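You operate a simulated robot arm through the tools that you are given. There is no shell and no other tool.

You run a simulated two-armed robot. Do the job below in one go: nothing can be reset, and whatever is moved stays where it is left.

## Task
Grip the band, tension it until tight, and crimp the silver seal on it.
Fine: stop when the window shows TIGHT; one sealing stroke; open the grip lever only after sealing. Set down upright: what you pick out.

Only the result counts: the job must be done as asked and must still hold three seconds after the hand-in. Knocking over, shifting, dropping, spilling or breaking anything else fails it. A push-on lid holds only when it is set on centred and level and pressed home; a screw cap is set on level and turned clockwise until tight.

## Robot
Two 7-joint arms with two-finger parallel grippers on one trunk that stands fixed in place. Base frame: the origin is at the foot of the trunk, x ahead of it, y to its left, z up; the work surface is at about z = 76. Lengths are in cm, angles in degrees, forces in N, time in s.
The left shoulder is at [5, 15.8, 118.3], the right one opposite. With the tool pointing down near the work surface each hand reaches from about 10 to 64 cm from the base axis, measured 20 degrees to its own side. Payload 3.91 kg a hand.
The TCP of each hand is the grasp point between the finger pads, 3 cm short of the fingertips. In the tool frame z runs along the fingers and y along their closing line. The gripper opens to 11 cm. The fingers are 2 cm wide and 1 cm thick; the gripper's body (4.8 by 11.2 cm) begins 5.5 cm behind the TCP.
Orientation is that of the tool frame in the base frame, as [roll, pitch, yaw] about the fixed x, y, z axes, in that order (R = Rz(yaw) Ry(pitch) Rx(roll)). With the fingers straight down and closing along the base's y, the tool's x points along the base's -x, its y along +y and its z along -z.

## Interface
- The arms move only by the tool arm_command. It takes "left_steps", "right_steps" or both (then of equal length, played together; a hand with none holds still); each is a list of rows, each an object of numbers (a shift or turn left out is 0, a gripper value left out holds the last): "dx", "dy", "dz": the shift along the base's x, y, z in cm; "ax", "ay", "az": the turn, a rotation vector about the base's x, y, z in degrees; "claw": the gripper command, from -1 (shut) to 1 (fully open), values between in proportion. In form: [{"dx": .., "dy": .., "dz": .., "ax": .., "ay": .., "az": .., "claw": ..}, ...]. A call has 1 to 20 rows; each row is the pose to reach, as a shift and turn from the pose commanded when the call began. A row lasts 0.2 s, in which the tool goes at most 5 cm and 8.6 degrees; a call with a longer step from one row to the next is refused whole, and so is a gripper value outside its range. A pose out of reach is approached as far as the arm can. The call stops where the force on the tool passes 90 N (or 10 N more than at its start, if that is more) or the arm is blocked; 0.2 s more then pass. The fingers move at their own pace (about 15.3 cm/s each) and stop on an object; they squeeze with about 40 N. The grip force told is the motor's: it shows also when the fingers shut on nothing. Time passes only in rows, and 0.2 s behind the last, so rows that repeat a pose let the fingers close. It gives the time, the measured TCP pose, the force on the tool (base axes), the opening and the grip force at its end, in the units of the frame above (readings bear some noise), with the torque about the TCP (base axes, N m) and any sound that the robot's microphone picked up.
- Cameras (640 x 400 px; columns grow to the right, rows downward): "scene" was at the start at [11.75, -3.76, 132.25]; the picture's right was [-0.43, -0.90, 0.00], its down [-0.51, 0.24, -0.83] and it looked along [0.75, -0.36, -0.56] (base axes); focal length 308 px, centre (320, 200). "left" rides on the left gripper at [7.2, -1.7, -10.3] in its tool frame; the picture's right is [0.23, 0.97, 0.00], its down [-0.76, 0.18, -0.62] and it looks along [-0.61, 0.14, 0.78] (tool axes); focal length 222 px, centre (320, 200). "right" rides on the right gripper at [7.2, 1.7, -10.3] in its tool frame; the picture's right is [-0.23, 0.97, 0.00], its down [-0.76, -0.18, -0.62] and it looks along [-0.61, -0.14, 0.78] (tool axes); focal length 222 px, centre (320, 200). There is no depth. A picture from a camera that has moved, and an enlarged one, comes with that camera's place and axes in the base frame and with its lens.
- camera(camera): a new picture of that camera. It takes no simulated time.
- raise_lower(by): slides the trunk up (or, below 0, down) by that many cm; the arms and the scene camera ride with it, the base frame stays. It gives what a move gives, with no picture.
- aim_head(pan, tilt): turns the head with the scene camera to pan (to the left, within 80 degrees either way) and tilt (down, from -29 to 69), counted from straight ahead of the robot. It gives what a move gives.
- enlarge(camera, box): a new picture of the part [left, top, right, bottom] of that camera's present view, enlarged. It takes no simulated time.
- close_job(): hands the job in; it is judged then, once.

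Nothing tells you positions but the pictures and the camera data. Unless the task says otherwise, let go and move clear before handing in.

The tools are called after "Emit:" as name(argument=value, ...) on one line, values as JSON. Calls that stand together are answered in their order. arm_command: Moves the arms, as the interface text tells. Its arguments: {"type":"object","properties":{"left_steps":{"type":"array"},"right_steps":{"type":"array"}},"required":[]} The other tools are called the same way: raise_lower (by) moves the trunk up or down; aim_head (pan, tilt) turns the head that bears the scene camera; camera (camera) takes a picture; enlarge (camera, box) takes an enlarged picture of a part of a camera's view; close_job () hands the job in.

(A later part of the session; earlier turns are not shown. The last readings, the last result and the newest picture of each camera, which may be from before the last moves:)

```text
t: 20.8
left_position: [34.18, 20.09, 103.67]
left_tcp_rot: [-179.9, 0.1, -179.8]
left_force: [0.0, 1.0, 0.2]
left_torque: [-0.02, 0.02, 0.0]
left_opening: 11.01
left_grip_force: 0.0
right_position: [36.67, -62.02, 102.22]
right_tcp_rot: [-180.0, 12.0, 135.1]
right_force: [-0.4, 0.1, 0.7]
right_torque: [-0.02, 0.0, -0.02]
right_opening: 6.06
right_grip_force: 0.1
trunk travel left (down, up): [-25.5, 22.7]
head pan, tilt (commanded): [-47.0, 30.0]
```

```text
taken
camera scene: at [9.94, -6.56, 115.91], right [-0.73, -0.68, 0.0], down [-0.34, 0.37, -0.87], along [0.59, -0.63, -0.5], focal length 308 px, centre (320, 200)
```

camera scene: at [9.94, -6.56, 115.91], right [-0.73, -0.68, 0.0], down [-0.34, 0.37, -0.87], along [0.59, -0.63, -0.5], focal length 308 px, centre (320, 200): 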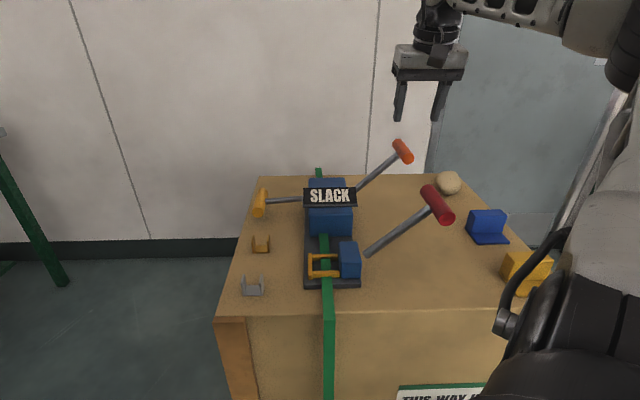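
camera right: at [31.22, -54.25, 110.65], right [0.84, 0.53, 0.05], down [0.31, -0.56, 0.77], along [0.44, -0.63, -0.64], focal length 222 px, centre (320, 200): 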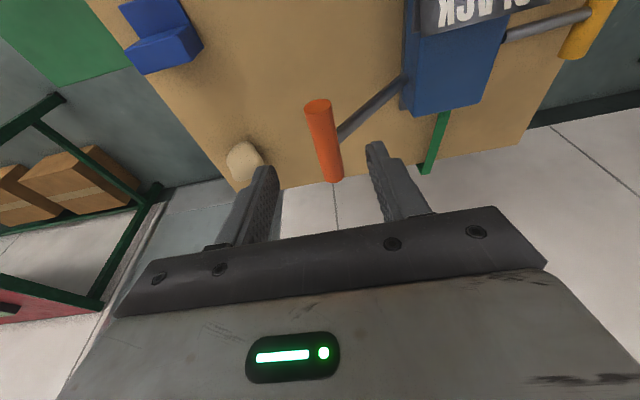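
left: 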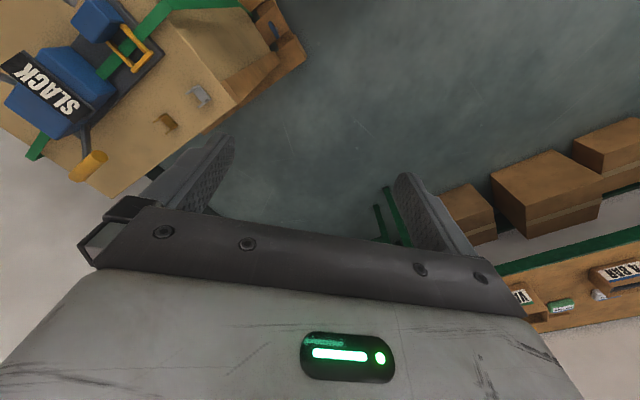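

Emit:
arm_command(right_steps=[{"dx": 0.6, "dy": -0.6, "dz": -4}, {"dx": 1.1, "dy": -1.1, "dz": -8}, {"dx": 1.35, "dy": -1.35, "dz": -9.9}, {"dx": 1.35, "dy": -1.35, "dz": -9.9, "claw": -0.3}, {"dx": 1.35, "dy": -1.35, "dz": -9.9, "claw": -1}, {"dx": 1.35, "dy": -1.35, "dz": -9.9, "claw": -1}])

Emit:
camera(camera="right")

Emit:
camera(camera="scene")

```text
t: 22.2
left_position: [34.14, 20.1, 103.67]
left_tcp_rot: [-179.8, 0.0, -179.9]
left_force: [0.0, 0.6, 0.2]
left_torque: [0.0, 0.0, -0.02]
left_opening: 11.02
left_grip_force: 0.1
right_position: [37.97, -63.11, 92.41]
right_tcp_rot: [-179.9, 12.0, 135.1]
right_force: [2.4, 3.1, -3.1]
right_torque: [-0.51, -0.45, -0.07]
right_opening: 2.53
right_grip_force: 44.4
trunk travel left (down, up): [-25.5, 22.7]
head pan, tilt (commanded): [-47.0, 30.0]
```

```text
taken
camera right: at [32.49, -55.43, 100.82], right [0.85, 0.53, 0.05], down [0.31, -0.56, 0.77], along [0.44, -0.63, -0.64], focal length 222 px, centre (320, 200)
```

right: 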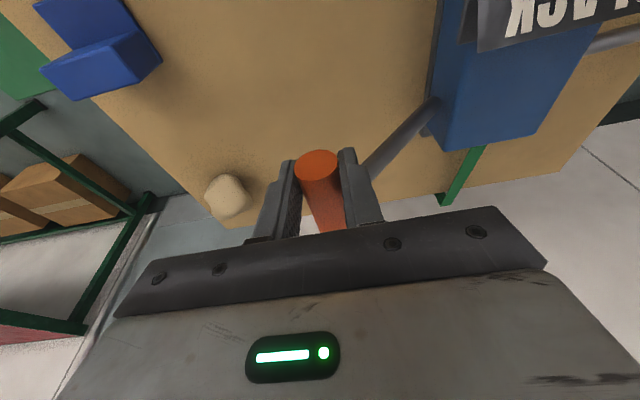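

```text
taken
camera scene: at [9.96, -6.53, 115.91], right [-0.73, -0.68, 0.0], down [-0.34, 0.37, -0.87], along [0.59, -0.63, -0.5], focal length 308 px, centre (320, 200)
```

scene: 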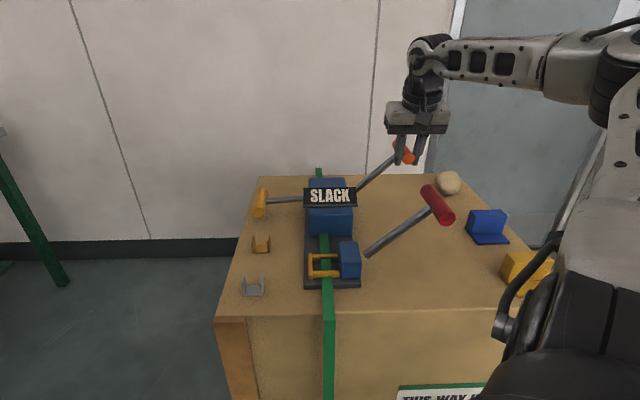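

Emit:
arm_command(right_steps=[{"dx": -0.37, "dy": -0.37, "dz": -0.58, "claw": -1}, {"dx": -0.72, "dy": -0.72, "dz": -1.2}, {"dx": -1.05, "dy": -1.05, "dz": -1.82}, {"dx": -1.36, "dy": -1.36, "dz": -2.48}])

Emit:
enlarge(camera="scene", box=[280, 90, 480, 215])

```text
t: 23.2
left_position: [34.14, 20.06, 103.75]
left_tcp_rot: [-179.9, 0.1, -179.8]
left_force: [-0.7, -0.6, 0.7]
left_torque: [0.01, -0.01, -0.03]
left_opening: 11.01
left_grip_force: 0.1
right_position: [36.66, -64.4, 89.89]
right_tcp_rot: [180.0, 11.9, 135.1]
right_force: [3.1, 4.6, 2.1]
right_torque: [0.25, -0.43, -0.07]
right_opening: 2.54
right_grip_force: 45.0
trunk travel left (down, up): [-25.5, 22.7]
head pan, tilt (commanded): [-47.0, 30.0]
```

```text
3.20 times, centred on (380, 152) of scene
camera zoom: at [9.94, -6.49, 115.92], right [-0.73, -0.68, 0.0], down [-0.34, 0.37, -0.87], along [0.59, -0.63, -0.5], focal length 986 px, centre (128, 352)
```

zoom: 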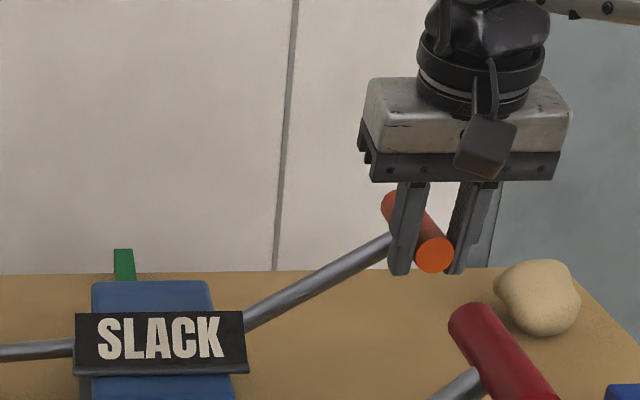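

Emit:
arm_command(right_steps=[{"dx": -0.28, "dy": -0.28, "dz": -0.68}, {"dx": -0.53, "dy": -0.53, "dz": -1.37}, {"dx": -0.75, "dy": -0.75, "dz": -2.09}, {"dx": -0.95, "dy": -0.95, "dz": -2.82}])

Emit:
enlarge(camera="scene", box=[280, 90, 480, 215])

```text
t: 24.2
left_position: [33.98, 20.17, 103.7]
left_tcp_rot: [-179.9, 0.0, 180.0]
left_force: [-0.7, 0.6, -0.3]
left_torque: [-0.01, 0.0, -0.01]
left_opening: 11.01
left_grip_force: 0.1
right_position: [35.68, -65.53, 87.17]
right_tcp_rot: [-180.0, 12.1, 135.1]
right_force: [3.4, 8.1, 3.0]
right_torque: [0.34, -0.44, -0.01]
right_opening: 2.55
right_grip_force: 45.6
trunk travel left (down, up): [-25.5, 22.7]
head pan, tilt (commanded): [-47.0, 30.0]
```

```text
3.20 times, centred on (380, 152) of scene
camera zoom: at [9.95, -6.46, 115.92], right [-0.73, -0.68, 0.0], down [-0.34, 0.36, -0.87], along [0.59, -0.63, -0.5], focal length 986 px, centre (128, 352)
```

zoom: 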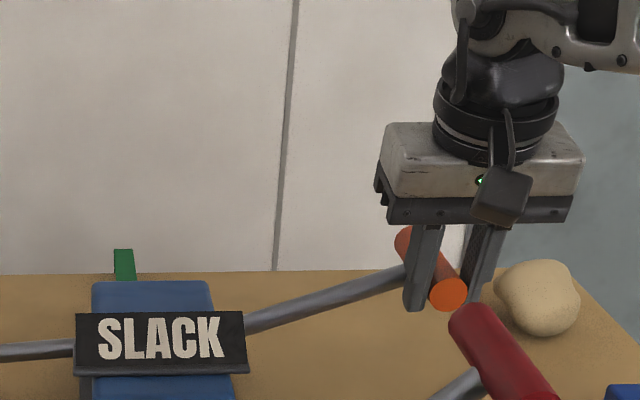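

Emit:
arm_command(right_steps=[{"dx": -0.12, "dy": -0.12, "dz": -0.75}, {"dx": -0.22, "dy": -0.22, "dz": -1.5}, {"dx": -0.3, "dy": -0.3, "dz": -2.25}, {"dx": -0.36, "dy": -0.36, "dz": -3.0}])

Emit:
enlarge(camera="scene", box=[280, 90, 480, 215])

```text
t: 25.2
left_position: [33.94, 20.05, 103.74]
left_tcp_rot: [-179.8, 0.0, -179.9]
left_force: [-0.1, 0.4, -0.2]
left_torque: [-0.02, 0.04, 0.0]
left_opening: 10.99
left_grip_force: 0.1
right_position: [35.2, -65.9, 84.08]
right_tcp_rot: [-179.9, 12.1, 135.1]
right_force: [0.6, -5.4, 6.8]
right_torque: [0.42, -0.11, 0.13]
right_opening: 2.54
right_grip_force: 45.2
trunk travel left (down, up): [-25.5, 22.7]
head pan, tilt (commanded): [-47.0, 30.0]
```

```text
3.20 times, centred on (380, 152) of scene
camera zoom: at [9.91, -6.54, 115.92], right [-0.73, -0.68, 0.0], down [-0.34, 0.37, -0.87], along [0.59, -0.63, -0.5], focal length 986 px, centre (128, 352)
```

zoom: 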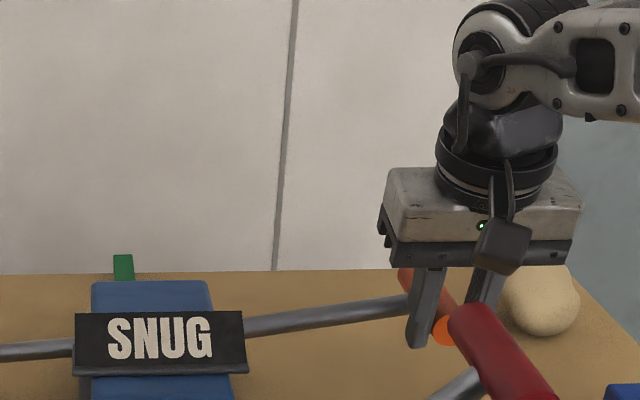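

The window changed from SLACK to SNUG, which confirms yellow is the grip and orange is the tension lever. I'll continue down in small steps and check the window after each.

Emit:
arm_command(right_steps=[{"dx": -0.03, "dy": -0.03, "dz": -0.4}, {"dx": -0.05, "dy": -0.05, "dz": -0.8}])

Emit:
enlarge(camera="scene", box=[280, 90, 480, 215])

```text
t: 25.8
left_position: [34.01, 20.03, 103.72]
left_tcp_rot: [-180.0, -0.1, -179.9]
left_force: [0.1, 0.8, 0.2]
left_torque: [0.0, 0.01, 0.02]
left_opening: 10.98
left_grip_force: 0.0
right_position: [35.26, -66.09, 83.45]
right_tcp_rot: [-179.9, 12.1, 135.1]
right_force: [0.1, -7.0, 6.5]
right_torque: [-0.09, -0.54, 0.03]
right_opening: 2.54
right_grip_force: 44.9
trunk travel left (down, up): [-25.5, 22.7]
head pan, tilt (commanded): [-47.0, 30.0]
```

```text
3.20 times, centred on (380, 152) of scene
camera zoom: at [9.9, -6.53, 115.92], right [-0.73, -0.68, 0.0], down [-0.34, 0.37, -0.87], along [0.59, -0.63, -0.5], focal length 986 px, centre (128, 352)
```

zoom: 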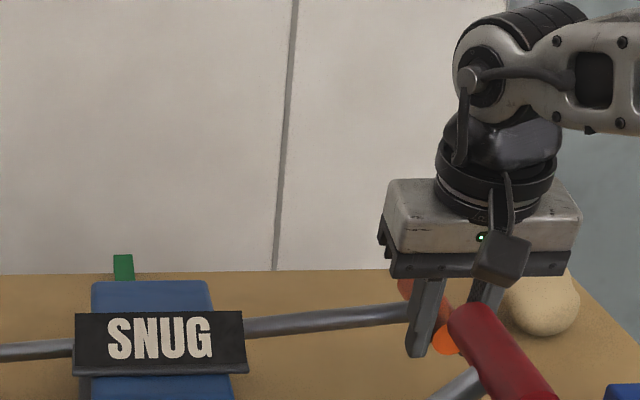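

Emit:
arm_command(right_steps=[{"dx": -0.02, "dy": -0.02, "dz": -0.4}, {"dx": -0.03, "dy": -0.03, "dz": -0.8}])

Emit:
enlarge(camera="scene", box=[280, 90, 480, 215])

```text
t: 26.4
left_position: [34.03, 19.96, 103.64]
left_tcp_rot: [-180.0, 0.1, -179.9]
left_force: [-0.9, 1.1, 0.1]
left_torque: [-0.01, 0.02, 0.01]
left_opening: 10.99
left_grip_force: 0.0
right_position: [34.98, -66.06, 82.8]
right_tcp_rot: [-179.8, 12.3, 135.0]
right_force: [1.8, -10.1, 16.4]
right_torque: [0.81, 0.99, 0.01]
right_opening: 2.54
right_grip_force: 45.1
trunk travel left (down, up): [-25.5, 22.7]
head pan, tilt (commanded): [-47.0, 30.0]
```

```text
3.20 times, centred on (380, 152) of scene
camera zoom: at [9.88, -6.48, 115.95], right [-0.73, -0.68, 0.0], down [-0.34, 0.36, -0.87], along [0.59, -0.63, -0.5], focal length 986 px, centre (128, 352)
```

zoom: 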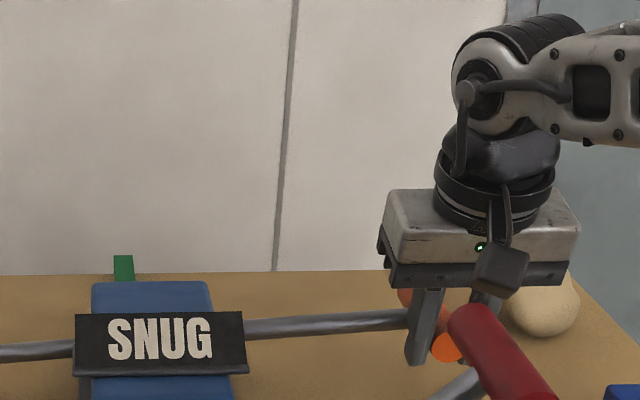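

Emit:
arm_command(right_steps=[{"dz": -0.3}, {"dz": -0.6}])

Emit:
enlarge(camera="scene", box=[280, 90, 480, 215])

```text
t: 27.0
left_position: [33.93, 20.25, 103.74]
left_tcp_rot: [-179.8, 0.3, -179.9]
left_force: [0.6, -0.1, -0.3]
left_torque: [0.0, 0.03, 0.03]
left_opening: 11.0
left_grip_force: 0.1
right_position: [34.93, -65.97, 82.61]
right_tcp_rot: [-179.9, 12.7, 135.0]
right_force: [-2.7, -8.1, 37.5]
right_torque: [0.44, 0.54, 0.02]
right_opening: 2.52
right_grip_force: 45.3
trunk travel left (down, up): [-25.5, 22.7]
head pan, tilt (commanded): [-47.0, 30.0]
```

```text
3.20 times, centred on (380, 152) of scene
camera zoom: at [9.73, -6.27, 116.0], right [-0.73, -0.68, 0.0], down [-0.34, 0.36, -0.87], along [0.59, -0.64, -0.5], focal length 986 px, centre (128, 352)
```

zoom: 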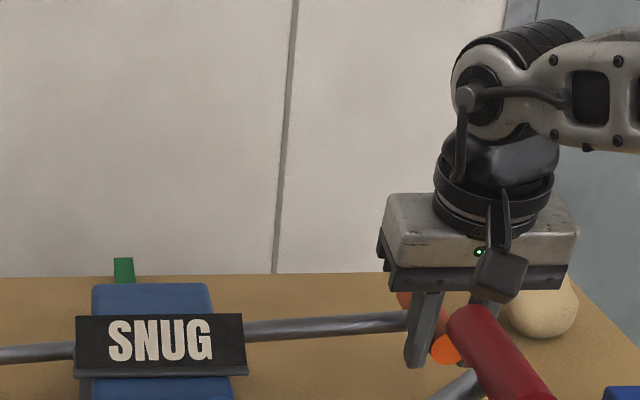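

The orange lever hit its bottom stop at about level, with the window at SNUG. It seems to be a ratchet, so I'll raise the lever back along the same arc for another stroke.

Emit:
arm_command(right_steps=[{"dz": 0.6}, {"dx": 0.03, "dy": 0.03, "dz": 1.4}, {"dx": 0.08, "dy": 0.08, "dz": 2.2}, {"dx": 0.14, "dy": 0.14, "dz": 2.95}, {"dx": 0.22, "dy": 0.22, "dz": 3.7}, {"dx": 0.32, "dy": 0.32, "dz": 4.45}, {"dx": 0.44, "dy": 0.44, "dz": 5.2}, {"dx": 0.64, "dy": 0.64, "dz": 5.93}, {"dx": 0.86, "dy": 0.86, "dz": 6.65}, {"dx": 1.11, "dy": 1.11, "dz": 7.34}])

Emit:
enlarge(camera="scene", box=[280, 90, 480, 215])

```text
t: 29.2
left_position: [34.13, 20.01, 103.66]
left_tcp_rot: [-179.9, 0.0, -179.8]
left_force: [-0.2, -0.8, 0.1]
left_torque: [0.0, -0.05, -0.02]
left_opening: 10.99
left_grip_force: 0.1
right_position: [36.23, -64.79, 89.18]
right_tcp_rot: [180.0, 12.0, 135.1]
right_force: [-5.7, 8.8, -2.5]
right_torque: [-0.22, 0.33, -0.04]
right_opening: 2.52
right_grip_force: 45.0
trunk travel left (down, up): [-25.5, 22.7]
head pan, tilt (commanded): [-47.0, 30.0]
```

```text
3.20 times, centred on (380, 152) of scene
camera zoom: at [9.91, -6.49, 115.92], right [-0.73, -0.68, 0.0], down [-0.34, 0.37, -0.87], along [0.59, -0.63, -0.5], focal length 986 px, centre (128, 352)
```

zoom: 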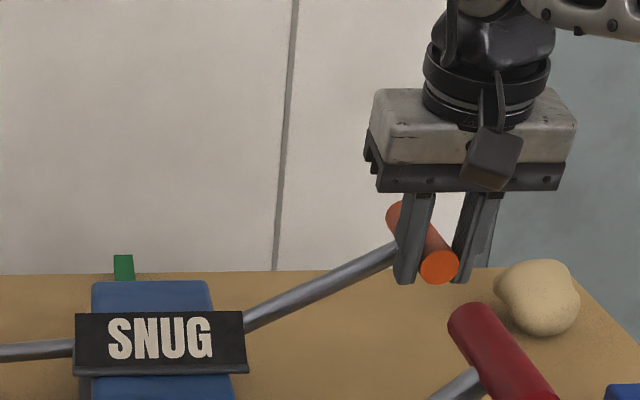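

Emit:
arm_command(right_steps=[{"dx": 0.28, "dy": 0.28, "dz": 0.68}, {"dx": 0.59, "dy": 0.59, "dz": 1.34}, {"dx": 0.92, "dy": 0.92, "dz": 1.96}, {"dx": 1.27, "dy": 1.27, "dz": 2.58}, {"dx": 1.64, "dy": 1.64, "dz": 3.16}])

Emit:
enlarge(camera="scene", box=[280, 90, 480, 215])

Emit:
camera(camera="right")

```text
t: 30.4
left_position: [34.0, 20.06, 103.72]
left_tcp_rot: [-179.9, 0.1, -179.9]
left_force: [-0.2, -0.2, 0.1]
left_torque: [-0.01, 0.02, 0.01]
left_opening: 11.02
left_grip_force: 0.1
right_position: [37.84, -63.32, 92.55]
right_tcp_rot: [180.0, 12.2, 135.0]
right_force: [-9.3, 1.4, 2.8]
right_torque: [-0.23, 0.57, 0.01]
right_opening: 2.54
right_grip_force: 44.3
trunk travel left (down, up): [-25.5, 22.7]
head pan, tilt (commanded): [-47.0, 30.0]
```

```text
3.20 times, centred on (380, 152) of scene
camera zoom: at [9.85, -6.5, 115.94], right [-0.73, -0.68, 0.0], down [-0.34, 0.37, -0.87], along [0.59, -0.63, -0.5], focal length 986 px, centre (128, 352)
```

zoom: 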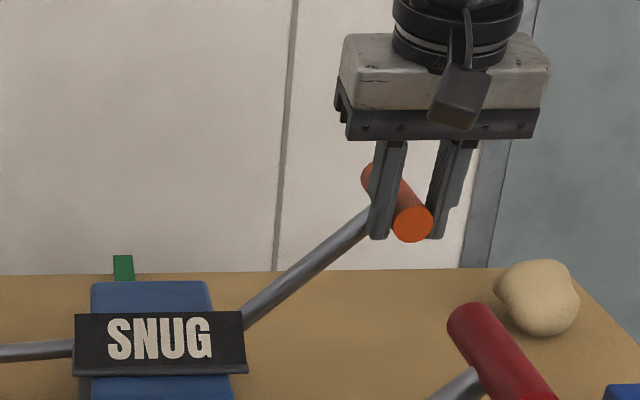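

```text
taken
camera right: at [32.36, -55.56, 100.98], right [0.85, 0.53, 0.05], down [0.31, -0.56, 0.77], along [0.44, -0.64, -0.64], focal length 222 px, centre (320, 200)
```

right: 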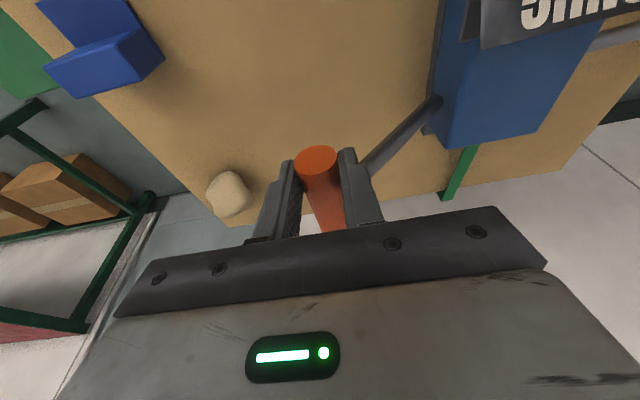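

Emit:
arm_command(right_steps=[{"dx": 0.2, "dy": 0.2, "dz": 0.3}, {"dx": 0.42, "dy": 0.42, "dz": 0.6}])

Emit:
enlarge(camera="scene", box=[280, 90, 480, 215])

```text
t: 31.0
left_position: [33.89, 19.85, 103.74]
left_tcp_rot: [-179.9, 0.1, -180.0]
left_force: [0.4, 0.5, 0.5]
left_torque: [0.01, -0.01, 0.01]
left_opening: 11.0
left_grip_force: 0.0
right_position: [38.06, -63.09, 92.82]
right_tcp_rot: [-179.7, 11.9, 134.8]
right_force: [-23.1, -11.6, -4.7]
right_torque: [-1.11, -0.46, 0.08]
right_opening: 2.54
right_grip_force: 44.7
trunk travel left (down, up): [-25.5, 22.7]
head pan, tilt (commanded): [-47.0, 30.0]
```

```text
3.20 times, centred on (380, 152) of scene
camera zoom: at [9.76, -6.68, 115.91], right [-0.73, -0.68, 0.0], down [-0.34, 0.37, -0.87], along [0.59, -0.63, -0.5], focal length 986 px, centre (128, 352)
```

zoom: 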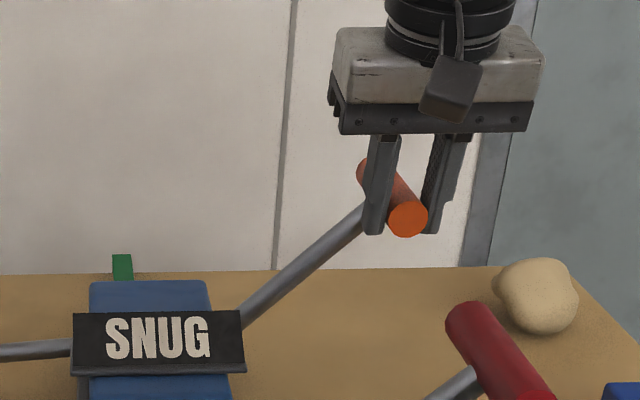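

The lever is at its top stop with the window still at SNUG. I'll start a second downstroke and check the window more often.

Emit:
arm_command(right_steps=[{"dx": -0.42, "dy": -0.42, "dz": -0.6}, {"dx": -0.79, "dy": -0.79, "dz": -1.18}, {"dx": -1.14, "dy": -1.14, "dz": -1.8}])

Emit:
enlarge(camera="scene", box=[280, 90, 480, 215])

```text
t: 31.8
left_position: [34.02, 20.01, 103.75]
left_tcp_rot: [-179.9, 0.0, -180.0]
left_force: [-0.8, 0.0, -0.2]
left_torque: [-0.01, -0.03, -0.01]
left_opening: 10.98
left_grip_force: 0.1
right_position: [37.21, -63.97, 91.29]
right_tcp_rot: [179.8, 12.5, 135.1]
right_force: [-1.6, -6.3, 8.8]
right_torque: [-0.43, -0.74, -0.02]
right_opening: 2.55
right_grip_force: 44.7
trunk travel left (down, up): [-25.5, 22.7]
head pan, tilt (commanded): [-47.0, 30.0]
```

```text
3.20 times, centred on (380, 152) of scene
camera zoom: at [9.86, -6.51, 115.93], right [-0.73, -0.68, 0.0], down [-0.34, 0.37, -0.87], along [0.59, -0.63, -0.5], focal length 986 px, centre (128, 352)
```

zoom: 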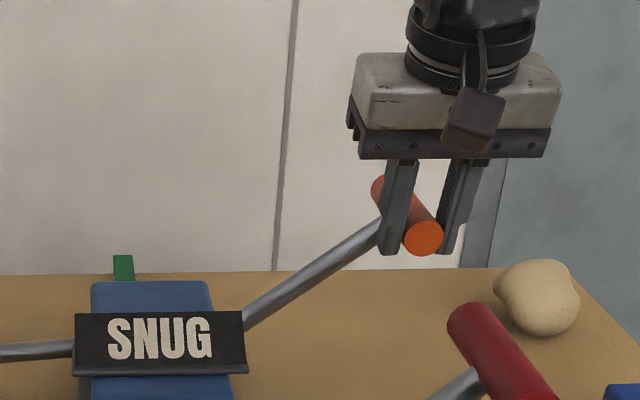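

Emit:
arm_command(right_steps=[{"dx": -0.33, "dy": -0.33, "dz": -0.62}, {"dx": -0.6, "dy": -0.6, "dz": -1.28}])

Emit:
enlarge(camera="scene", box=[280, 90, 480, 215])

```text
t: 32.4
left_position: [34.07, 20.02, 103.78]
left_tcp_rot: [180.0, 0.0, 180.0]
left_force: [-0.4, -0.5, -0.5]
left_torque: [-0.02, 0.03, 0.02]
left_opening: 11.0
left_grip_force: 0.1
right_position: [36.54, -64.56, 89.88]
right_tcp_rot: [-180.0, 12.2, 135.0]
right_force: [4.3, -13.1, 7.8]
right_torque: [-0.25, -0.58, 0.06]
right_opening: 2.51
right_grip_force: 44.7
trunk travel left (down, up): [-25.5, 22.7]
head pan, tilt (commanded): [-47.0, 30.0]
```

```text
3.20 times, centred on (380, 152) of scene
camera zoom: at [9.92, -6.57, 115.92], right [-0.73, -0.68, 0.0], down [-0.34, 0.37, -0.87], along [0.59, -0.63, -0.5], focal length 986 px, centre (128, 352)
```

zoom: 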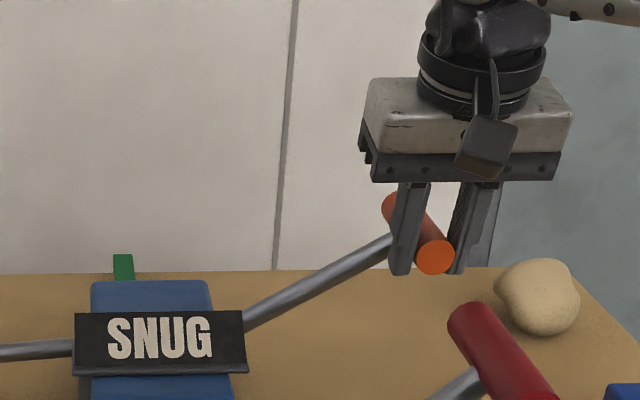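

Emit:
arm_command(right_steps=[{"dx": -0.28, "dy": -0.28, "dz": -0.68}, {"dx": -0.53, "dy": -0.53, "dz": -1.37}])

Emit:
enlarge(camera="scene", box=[280, 90, 480, 215])

```text
t: 33.0
left_position: [34.18, 19.95, 103.71]
left_tcp_rot: [180.0, 0.0, -179.9]
left_force: [-0.2, 0.5, -0.1]
left_torque: [-0.02, -0.02, 0.01]
left_opening: 11.0
left_grip_force: 0.0
right_position: [36.03, -64.97, 88.45]
right_tcp_rot: [179.8, 12.1, 135.0]
right_force: [6.5, -12.1, 6.3]
right_torque: [-0.04, -0.54, 0.04]
right_opening: 2.52
right_grip_force: 44.6
trunk travel left (down, up): [-25.5, 22.7]
head pan, tilt (commanded): [-47.0, 30.0]
```

```text
3.20 times, centred on (380, 152) of scene
camera zoom: at [9.95, -6.58, 115.91], right [-0.73, -0.68, 0.0], down [-0.34, 0.37, -0.87], along [0.59, -0.63, -0.5], focal length 986 px, centre (128, 352)
```

zoom: 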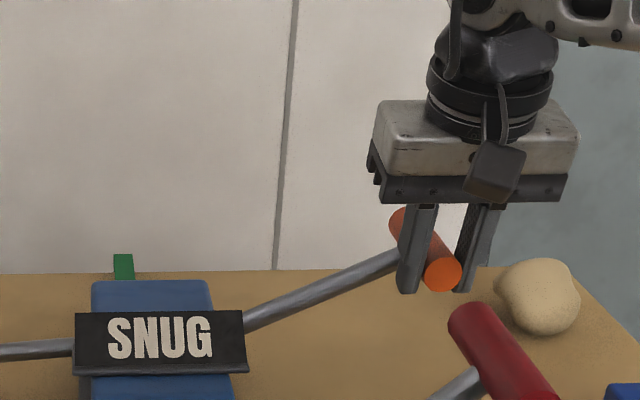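

Emit:
arm_command(right_steps=[{"dx": -0.2, "dy": -0.2, "dz": -0.7}, {"dx": -0.38, "dy": -0.38, "dz": -1.4}])

Emit:
enlarge(camera="scene", box=[280, 90, 480, 215])

```text
t: 33.6
left_position: [34.2, 20.08, 103.82]
left_tcp_rot: [179.9, 0.0, 180.0]
left_force: [-0.5, 0.1, 0.2]
left_torque: [0.01, 0.02, 0.02]
left_opening: 11.0
left_grip_force: 0.0
right_position: [35.53, -65.49, 87.08]
right_tcp_rot: [179.8, 12.0, 135.1]
right_force: [7.4, -7.7, 6.1]
right_torque: [0.47, -0.13, 0.1]
right_opening: 2.54
right_grip_force: 45.3
trunk travel left (down, up): [-25.5, 22.7]
head pan, tilt (commanded): [-47.0, 30.0]
```

```text
3.20 times, centred on (380, 152) of scene
camera zoom: at [9.97, -6.56, 115.91], right [-0.73, -0.68, 0.0], down [-0.34, 0.37, -0.87], along [0.59, -0.63, -0.5], focal length 986 px, centre (128, 352)
```

zoom: 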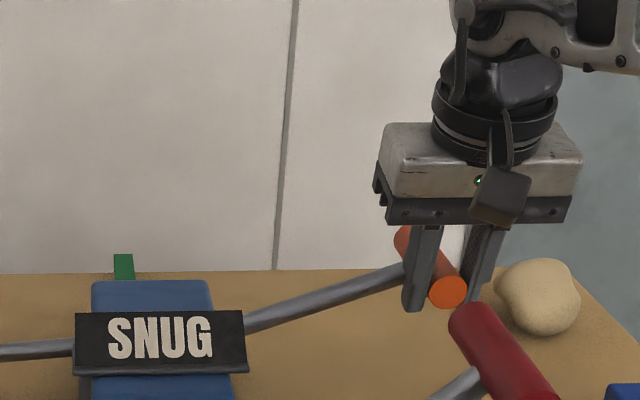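

Emit:
arm_command(right_steps=[{"dx": -0.12, "dy": -0.12, "dz": -0.75}, {"dx": -0.22, "dy": -0.22, "dz": -1.5}])

Emit:
enlarge(camera="scene", box=[280, 90, 480, 215])

```text
t: 34.2
left_position: [34.09, 20.13, 103.6]
left_tcp_rot: [-179.9, 0.1, -179.9]
left_force: [0.3, -0.5, 1.1]
left_torque: [0.0, -0.01, 0.0]
left_opening: 11.0
left_grip_force: 0.1
right_position: [35.32, -65.71, 85.65]
right_tcp_rot: [179.9, 12.1, 134.9]
right_force: [7.1, -7.7, 5.9]
right_torque: [0.38, -0.24, 0.0]
right_opening: 2.53
right_grip_force: 44.8
trunk travel left (down, up): [-25.5, 22.7]
head pan, tilt (commanded): [-47.0, 30.0]
```

```text
3.20 times, centred on (380, 152) of scene
camera zoom: at [9.96, -6.55, 115.91], right [-0.73, -0.68, 0.0], down [-0.34, 0.37, -0.87], along [0.59, -0.63, -0.5], focal length 986 px, centre (128, 352)
```

zoom: 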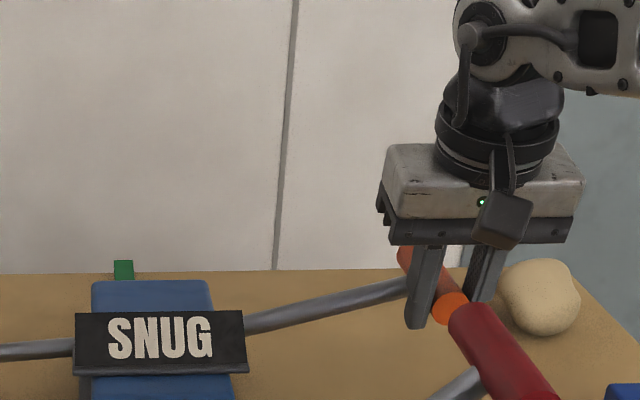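

Emit:
arm_command(right_steps=[{"dx": -0.05, "dy": -0.05, "dz": -0.5}])

Emit:
enlarge(camera="scene", box=[280, 90, 480, 215])

```text
t: 34.6
left_position: [34.02, 19.93, 103.68]
left_tcp_rot: [-179.9, 0.1, -179.8]
left_force: [-0.7, 0.9, -0.6]
left_torque: [0.0, 0.0, -0.01]
left_opening: 11.0
left_grip_force: 0.1
right_position: [35.35, -65.78, 85.16]
right_tcp_rot: [180.0, 12.2, 135.0]
right_force: [8.0, -8.4, 6.2]
right_torque: [0.24, -0.38, -0.02]
right_opening: 2.54
right_grip_force: 45.0
trunk travel left (down, up): [-25.5, 22.7]
head pan, tilt (commanded): [-47.0, 30.0]
```

```text
3.20 times, centred on (380, 152) of scene
camera zoom: at [9.97, -6.56, 115.91], right [-0.73, -0.68, 0.0], down [-0.34, 0.37, -0.87], along [0.59, -0.63, -0.5], focal length 986 px, centre (128, 352)
```

zoom: 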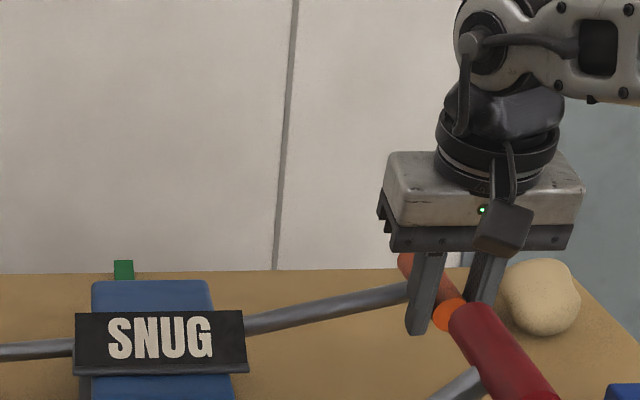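

The band shifted again but the window still shows SNUG, so each full downstroke seems to count as one step. I'll return the lever to the top for another stroke.

Emit:
arm_command(right_steps=[{"dx": 0.05, "dy": 0.05, "dz": 0.5}, {"dx": 0.17, "dy": 0.17, "dz": 1.25}, {"dx": 0.27, "dy": 0.27, "dz": 2.0}, {"dx": 0.47, "dy": 0.47, "dz": 2.7}, {"dx": 0.65, "dy": 0.65, "dz": 3.4}, {"dx": 0.9, "dy": 0.9, "dz": 4.09}, {"dx": 1.18, "dy": 1.18, "dz": 4.77}, {"dx": 1.47, "dy": 1.47, "dz": 5.43}, {"dx": 1.78, "dy": 1.78, "dz": 6.05}, {"dx": 2.13, "dy": 2.13, "dz": 6.67}, {"dx": 2.5, "dy": 2.5, "dz": 7.25}, {"dx": 2.8, "dy": 2.8, "dz": 7.65}])

Emit:
enlarge(camera="scene", box=[280, 90, 480, 215])

```text
t: 37.2
left_position: [33.86, 19.9, 103.81]
left_tcp_rot: [179.9, 0.1, -179.9]
left_force: [-0.1, 0.0, 0.4]
left_torque: [0.04, 0.02, 0.03]
left_opening: 10.99
left_grip_force: 0.0
right_position: [38.0, -63.1, 92.8]
right_tcp_rot: [-179.8, 12.0, 134.9]
right_force: [-18.8, -8.1, -1.1]
right_torque: [-0.91, -0.63, 0.12]
right_opening: 2.52
right_grip_force: 44.6
trunk travel left (down, up): [-25.5, 22.7]
head pan, tilt (commanded): [-47.0, 30.0]
```

```text
3.20 times, centred on (380, 152) of scene
camera zoom: at [9.77, -6.61, 115.92], right [-0.73, -0.68, 0.0], down [-0.34, 0.37, -0.87], along [0.59, -0.63, -0.5], focal length 986 px, centre (128, 352)
```

zoom: 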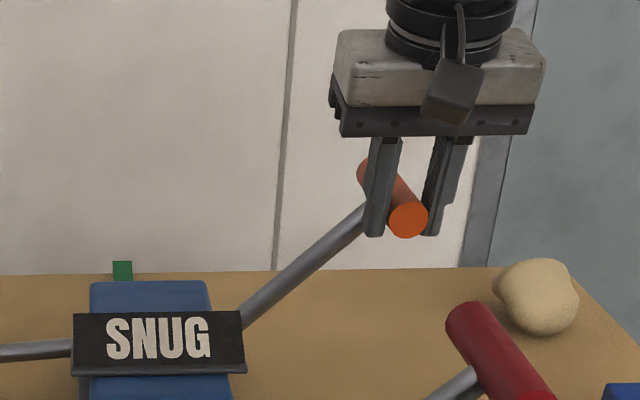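

Emit:
arm_command(right_steps=[{"dx": -0.3, "dy": -0.3, "dz": -0.4}, {"dx": -0.67, "dy": -0.67, "dz": -0.98}, {"dx": -1.02, "dy": -1.02, "dz": -1.6}, {"dx": -1.35, "dy": -1.35, "dz": -2.22}, {"dx": -1.62, "dy": -1.62, "dz": -2.88}, {"dx": -1.9, "dy": -1.9, "dz": -3.57}, {"dx": -2.15, "dy": -2.15, "dz": -4.25}])

Emit:
enlarge(camera="scene", box=[280, 90, 480, 215])

```text
t: 38.8
left_position: [34.1, 20.05, 103.78]
left_tcp_rot: [-179.8, 0.0, -179.9]
left_force: [0.1, -0.1, 0.2]
left_torque: [-0.03, -0.02, 0.0]
left_opening: 11.01
left_grip_force: 0.0
right_position: [36.02, -64.94, 88.48]
right_tcp_rot: [179.9, 12.0, 135.1]
right_force: [6.4, 3.0, 2.0]
right_torque: [0.42, -0.41, -0.09]
right_opening: 2.55
right_grip_force: 45.0
trunk travel left (down, up): [-25.5, 22.7]
head pan, tilt (commanded): [-47.0, 30.0]
```

```text
3.20 times, centred on (380, 152) of scene
camera zoom: at [9.98, -6.5, 115.91], right [-0.73, -0.68, 0.0], down [-0.34, 0.37, -0.87], along [0.59, -0.63, -0.5], focal length 986 px, centre (128, 352)
```

zoom: 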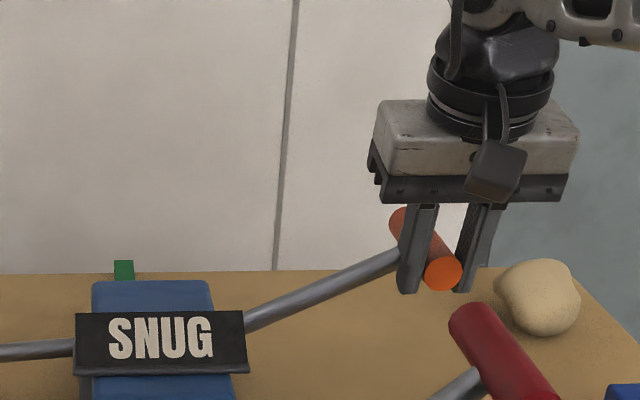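

Emit:
arm_command(right_steps=[{"dx": -0.2, "dy": -0.2, "dz": -0.7}, {"dx": -0.38, "dy": -0.38, "dz": -1.4}])

Emit:
enlarge(camera="scene", box=[280, 90, 480, 215])

Emit:
arm_command(right_steps=[{"dx": -0.11, "dy": -0.11, "dz": -0.7}])

Emit:
enlarge(camera="scene", box=[280, 90, 480, 215])

```text
t: 39.4
left_position: [34.15, 20.14, 103.7]
left_tcp_rot: [-179.9, 0.1, -179.9]
left_force: [0.3, -1.1, 0.2]
left_torque: [0.04, -0.01, -0.01]
left_opening: 10.99
left_grip_force: 0.0
right_position: [35.72, -65.49, 87.17]
right_tcp_rot: [-180.0, 12.1, 135.1]
right_force: [5.3, 3.1, 3.2]
right_torque: [0.33, -0.42, -0.04]
right_opening: 2.52
right_grip_force: 44.4
trunk travel left (down, up): [-25.5, 22.7]
head pan, tilt (commanded): [-47.0, 30.0]
```

```text
3.20 times, centred on (380, 152) of scene
camera zoom: at [9.96, -6.49, 115.92], right [-0.73, -0.68, 0.0], down [-0.34, 0.37, -0.87], along [0.59, -0.63, -0.5], focal length 986 px, centre (128, 352)
```

zoom: 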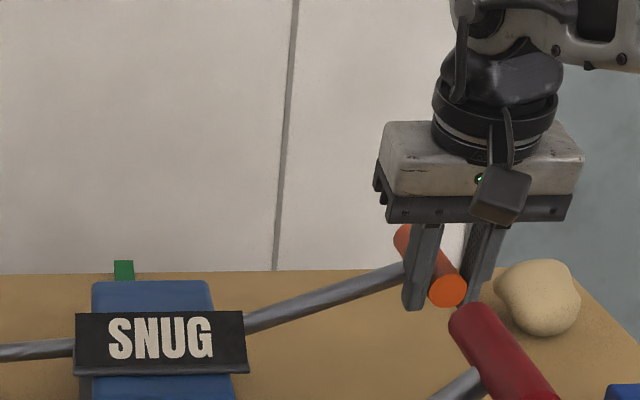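

```text
t: 39.8
left_position: [34.22, 20.13, 103.72]
left_tcp_rot: [-179.9, -0.1, -179.9]
left_force: [0.1, -0.2, 0.1]
left_torque: [0.01, -0.01, 0.01]
left_opening: 11.0
left_grip_force: 0.0
right_position: [35.49, -65.72, 86.39]
right_tcp_rot: [-180.0, 12.0, 135.1]
right_force: [6.2, 1.3, 4.2]
right_torque: [0.49, -0.2, 0.04]
right_opening: 2.54
right_grip_force: 45.3
trunk travel left (down, up): [-25.5, 22.7]
head pan, tilt (commanded): [-47.0, 30.0]
```

```text
3.20 times, centred on (380, 152) of scene
camera zoom: at [9.96, -6.5, 115.92], right [-0.73, -0.68, 0.0], down [-0.34, 0.37, -0.87], along [0.59, -0.63, -0.5], focal length 986 px, centre (128, 352)
```

zoom: 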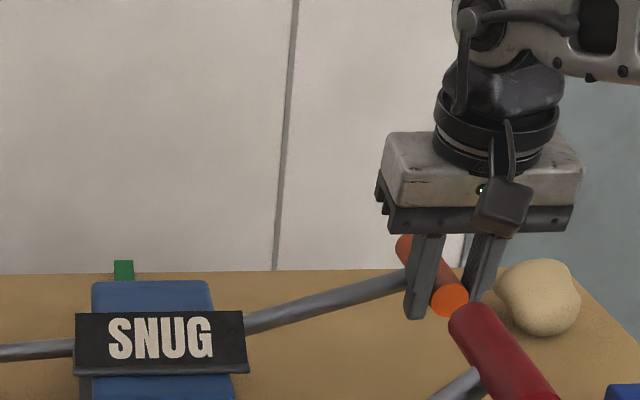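

Emit:
arm_command(right_steps=[{"dx": -0.1, "dy": -0.1, "dz": -0.8}])

Emit:
enlarge(camera="scene", box=[280, 90, 480, 215])

```text
t: 40.2
left_position: [34.11, 20.05, 103.6]
left_tcp_rot: [-179.9, 0.0, -179.9]
left_force: [0.8, 0.3, 0.4]
left_torque: [-0.04, 0.01, 0.02]
left_opening: 10.98
left_grip_force: 0.0
right_position: [35.33, -65.57, 85.7]
right_tcp_rot: [-179.8, 12.0, 135.0]
right_force: [0.3, -0.9, 5.1]
right_torque: [0.29, -0.31, 0.06]
right_opening: 2.54
right_grip_force: 44.5
trunk travel left (down, up): [-25.5, 22.7]
head pan, tilt (commanded): [-47.0, 30.0]
```

```text
3.20 times, centred on (380, 152) of scene
camera zoom: at [9.91, -6.5, 115.93], right [-0.73, -0.68, 0.0], down [-0.34, 0.37, -0.87], along [0.59, -0.63, -0.5], focal length 986 px, centre (128, 352)
```

zoom: 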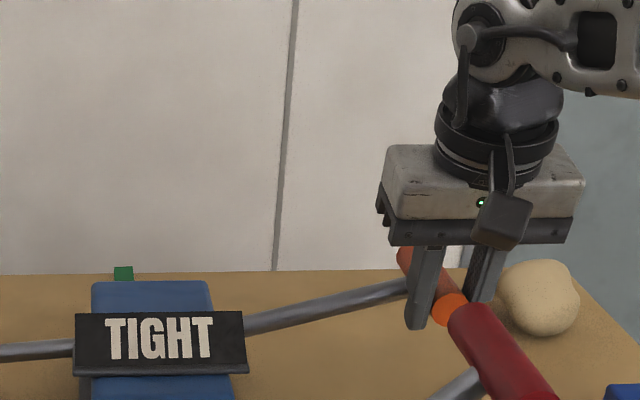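

The window now shows TIGHT, so I stop tensioning here. I'll open the fingers and lift straight off the orange handle.

Emit:
arm_command(right_steps=[{"dz": 0.1, "claw": -0.6}, {"dz": 0.1, "claw": -0.2}, {"dz": 0.1, "claw": 0.1}, {"dz": 0.1, "claw": 0.1}])

Emit:
enlarge(camera="scene", box=[280, 90, 480, 215])

Emit:
camera(camera="right")

```text
t: 41.2
left_position: [34.24, 20.04, 103.66]
left_tcp_rot: [-179.8, 0.1, -179.8]
left_force: [-0.6, 0.2, -0.4]
left_torque: [0.01, 0.02, -0.04]
left_opening: 11.0
left_grip_force: 0.1
right_position: [35.55, -65.59, 85.63]
right_tcp_rot: [-179.9, 12.0, 135.1]
right_force: [1.6, 3.6, -0.3]
right_torque: [-0.11, 0.11, 0.03]
right_opening: 6.23
right_grip_force: 2.2
trunk travel left (down, up): [-25.5, 22.7]
head pan, tilt (commanded): [-47.0, 30.0]
```

```text
3.20 times, centred on (380, 152) of scene
camera zoom: at [9.95, -6.52, 115.91], right [-0.73, -0.68, 0.0], down [-0.34, 0.37, -0.87], along [0.59, -0.63, -0.5], focal length 986 px, centre (128, 352)
```

zoom: 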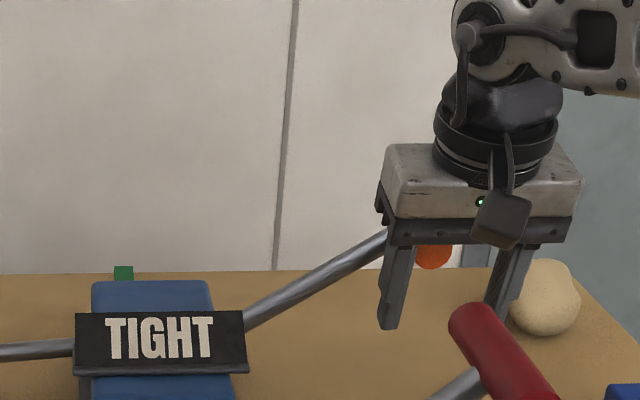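

```text
taken
camera right: at [29.96, -57.9, 94.22], right [0.85, 0.53, 0.05], down [0.31, -0.56, 0.77], along [0.44, -0.63, -0.64], focal length 222 px, centre (320, 200)
```

right: 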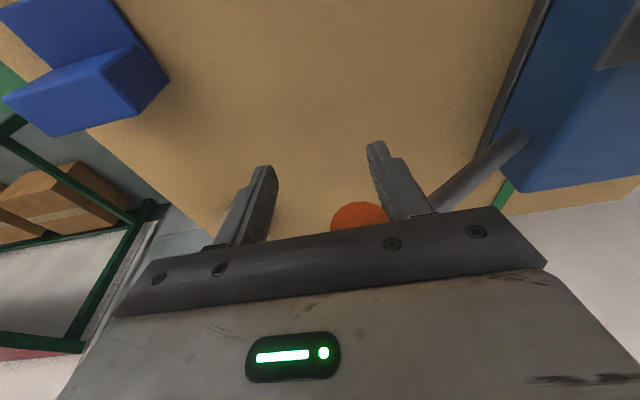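

The orange lever is spring-loaded and rose into the open hand, and the window still reads TIGHT. I'll follow its arc upward while opening wider so that I never press it down.

Emit:
arm_command(right_steps=[{"claw": 0.5}, {"dx": 0.5, "dy": 0.5, "dz": 0.8, "claw": 0.6}, {"dx": 1.0, "dy": 1.0, "dz": 1.6}, {"dx": 1.6, "dy": 1.6, "dz": 2.6}, {"dx": 2.1, "dy": 2.1, "dz": 3.8}, {"dx": 2.4, "dy": 2.4, "dz": 5.5}])

Emit:
enlarge(camera="scene", box=[280, 90, 480, 215])

Emit:
camera(camera="right")

```text
t: 42.6
left_position: [34.16, 20.07, 103.77]
left_tcp_rot: [-180.0, -0.1, -179.9]
left_force: [-0.3, 0.3, 0.6]
left_torque: [-0.01, 0.0, 0.03]
left_opening: 11.0
left_grip_force: 0.1
right_position: [37.83, -63.36, 91.34]
right_tcp_rot: [180.0, 12.0, 135.1]
right_force: [-0.2, -0.3, 0.7]
right_torque: [0.01, -0.01, -0.03]
right_opening: 8.78
right_grip_force: 0.2
trunk travel left (down, up): [-25.5, 22.7]
head pan, tilt (commanded): [-47.0, 30.0]
```

```text
3.20 times, centred on (380, 152) of scene
camera zoom: at [9.94, -6.54, 115.91], right [-0.73, -0.68, 0.0], down [-0.34, 0.37, -0.87], along [0.59, -0.63, -0.5], focal length 986 px, centre (128, 352)
```

zoom: 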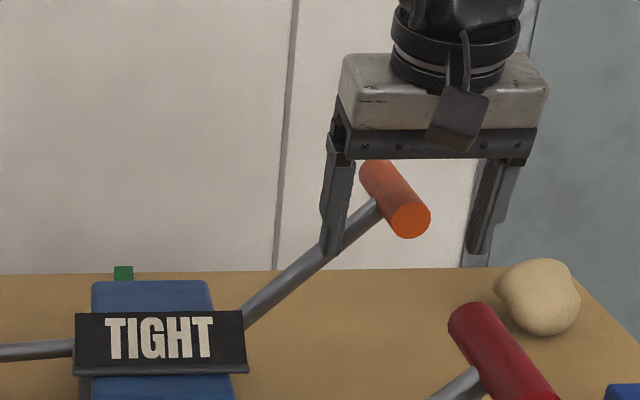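

```text
taken
camera right: at [32.37, -55.63, 99.79], right [0.85, 0.53, 0.05], down [0.31, -0.56, 0.77], along [0.44, -0.63, -0.64], focal length 222 px, centre (320, 200)
```

right: 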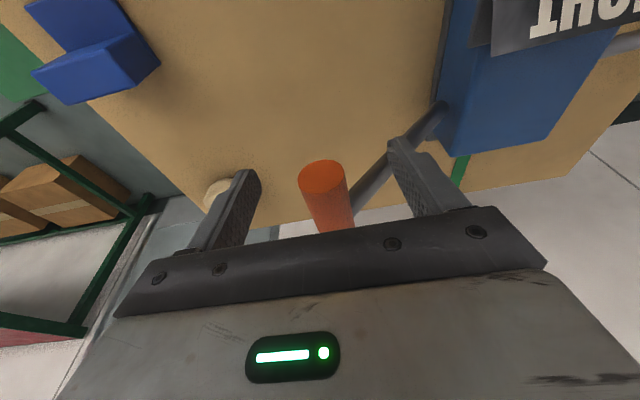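

Emit:
arm_command(right_steps=[{"dx": -0.3, "dy": 0.3, "dz": 2}, {"dx": -0.7, "dy": 0.7, "dz": 5}, {"dx": -1.3, "dy": 1.3, "dz": 9}, {"dx": -1.8, "dy": 1.8, "dz": 13}])

Emit:
camera(camera="scene")

Emit:
enlarge(camera="scene", box=[220, 160, 380, 300])

```text
t: 43.6
left_position: [34.05, 20.08, 103.66]
left_tcp_rot: [-179.9, -0.1, -180.0]
left_force: [0.1, 0.3, 0.6]
left_torque: [0.04, 0.0, 0.02]
left_opening: 11.01
left_grip_force: 0.0
right_position: [35.98, -61.27, 104.34]
right_tcp_rot: [-179.9, 11.9, 135.1]
right_force: [-0.2, 0.4, 0.5]
right_torque: [-0.06, 0.03, 0.03]
right_opening: 8.8
right_grip_force: 0.1
trunk travel left (down, up): [-25.5, 22.7]
head pan, tilt (commanded): [-47.0, 30.0]
```

```text
taken
camera scene: at [9.93, -6.52, 115.91], right [-0.73, -0.68, 0.0], down [-0.34, 0.37, -0.87], along [0.59, -0.63, -0.5], focal length 308 px, centre (320, 200)
```

scene: 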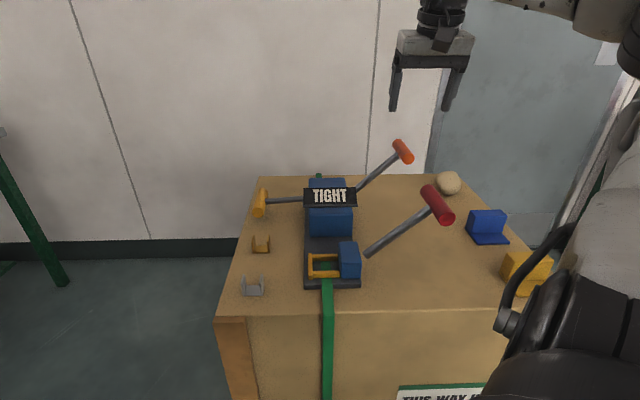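

```text
2.86 times, centred on (300, 230) of scene
camera zoom: at [9.93, -6.52, 115.91], right [-0.73, -0.68, 0.0], down [-0.34, 0.37, -0.87], along [0.59, -0.63, -0.5], focal length 881 px, centre (377, 114)
```

zoom: 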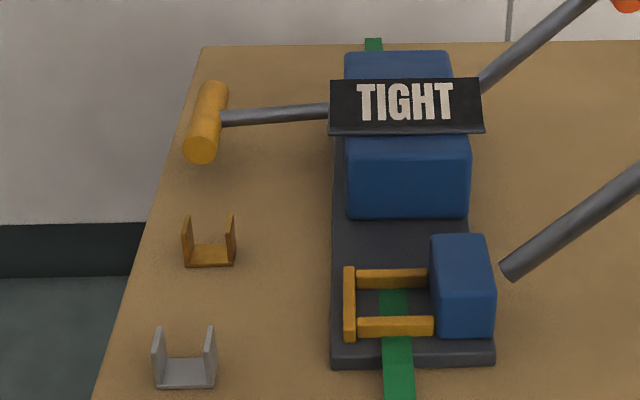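

Emit:
enlarge(camera="scene", box=[296, 230, 368, 294])

Emit:
enlarge(camera="scene", box=[232, 265, 280, 305])

```text
6.25 times, centred on (332, 262) of scene
camera zoom: at [9.93, -6.52, 115.91], right [-0.73, -0.68, 0.0], down [-0.34, 0.37, -0.87], along [0.59, -0.63, -0.5], focal length 1927 px, centre (245, -188)
```

zoom: 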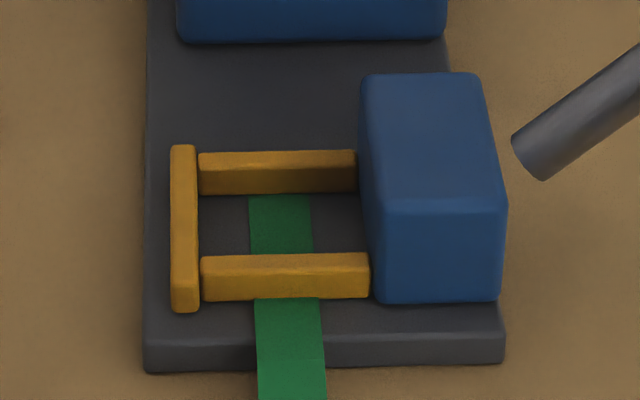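

```text
10.00 times, centred on (256, 285) of scene
camera zoom: at [9.93, -6.52, 115.91], right [-0.73, -0.68, 0.0], down [-0.34, 0.37, -0.87], along [0.59, -0.63, -0.5], focal length 3083 px, centre (960, -650)
```

zoom: 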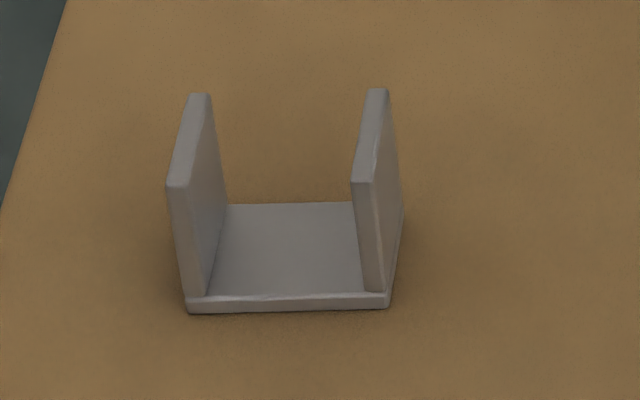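

TIGHT is holding, and the orange lever is parked at its top stop. Next is the silver seal. It stands legs-up with its centre at about [44.1, −26.5] and its left leg near [45.2, −25.5]. I'll grip that one leg (one finger inside the channel, one outside) so the seal fits into the pocket between the bars, centred near [38.2, −38.3], with its plate top at z≈77.

Emit:
arm_command(right_steps=[{"dx": 1.1, "dy": 4.4, "dz": 1, "ax": 3, "ay": 3}, {"dx": 2.2, "dy": 8.8, "dz": 1, "ax": 6, "ay": 6}, {"dx": 3.3, "dy": 13.2, "dz": 1, "ax": 8.49, "ay": 8.49}, {"dx": 4.4, "dy": 17.6, "dz": 0, "ax": 8.49, "ay": 8.49}, {"dx": 5.5, "dy": 22, "dz": -1, "ax": 8.49, "ay": 8.49}, {"dx": 6.7, "dy": 26.2, "dz": -2, "ax": 8.49, "ay": 8.49, "claw": -0.2}, {"dx": 7.9, "dy": 30.5, "dz": -3, "ax": 8.49, "ay": 8.49, "claw": -0.636}, {"dx": 9.18, "dy": 33.5, "dz": -6, "ax": 8.49, "ay": 8.49, "claw": -0.636}, {"dx": 9.18, "dy": 35.8, "dz": -10, "ax": 8.49, "ay": 8.49, "claw": -0.636}, {"dx": 9.18, "dy": 35.8, "dz": -12.3, "ax": 8.49, "ay": 8.49, "claw": -0.636}])

Emit:
camera(camera="right")

Emit:
camera(camera="scene")

```text
t: 45.8
left_position: [34.11, 20.07, 103.67]
left_tcp_rot: [180.0, 0.0, -179.9]
left_force: [0.4, 0.3, 0.2]
left_torque: [0.0, 0.0, -0.01]
left_opening: 11.03
left_grip_force: 0.0
right_position: [45.34, -25.53, 92.0]
right_tcp_rot: [-179.9, -0.1, 135.0]
right_force: [0.8, 0.1, 0.3]
right_torque: [0.01, -0.04, 0.01]
right_opening: 1.99
right_grip_force: 0.1
trunk travel left (down, up): [-25.5, 22.7]
head pan, tilt (commanded): [-47.0, 30.0]
```

```text
taken
camera right: at [41.2, -19.32, 102.24], right [0.85, 0.53, 0.0], down [0.41, -0.66, 0.62], along [0.33, -0.53, -0.78], focal length 222 px, centre (320, 200)
```

right: 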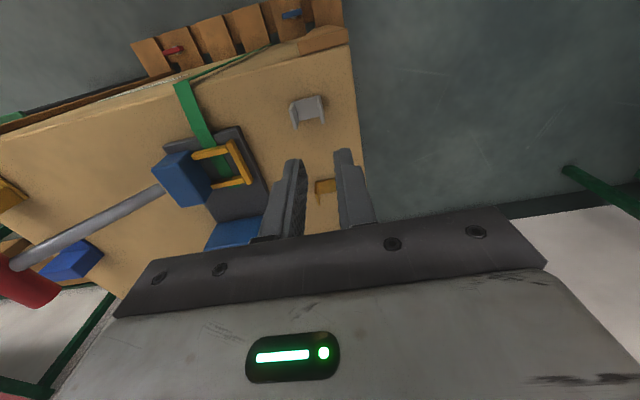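

```text
taken
camera scene: at [9.95, -6.54, 115.92], right [-0.73, -0.68, 0.0], down [-0.34, 0.37, -0.87], along [0.59, -0.63, -0.5], focal length 308 px, centre (320, 200)
```

scene: 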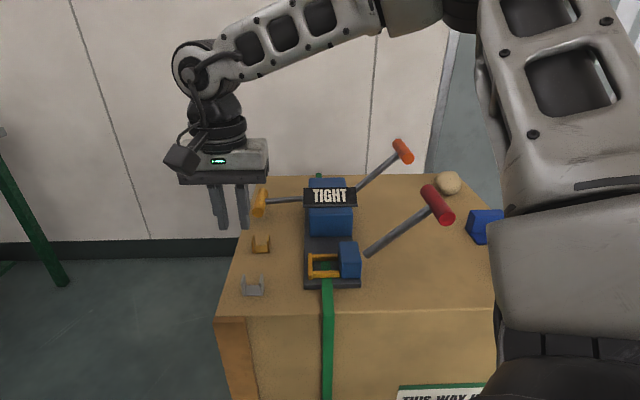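

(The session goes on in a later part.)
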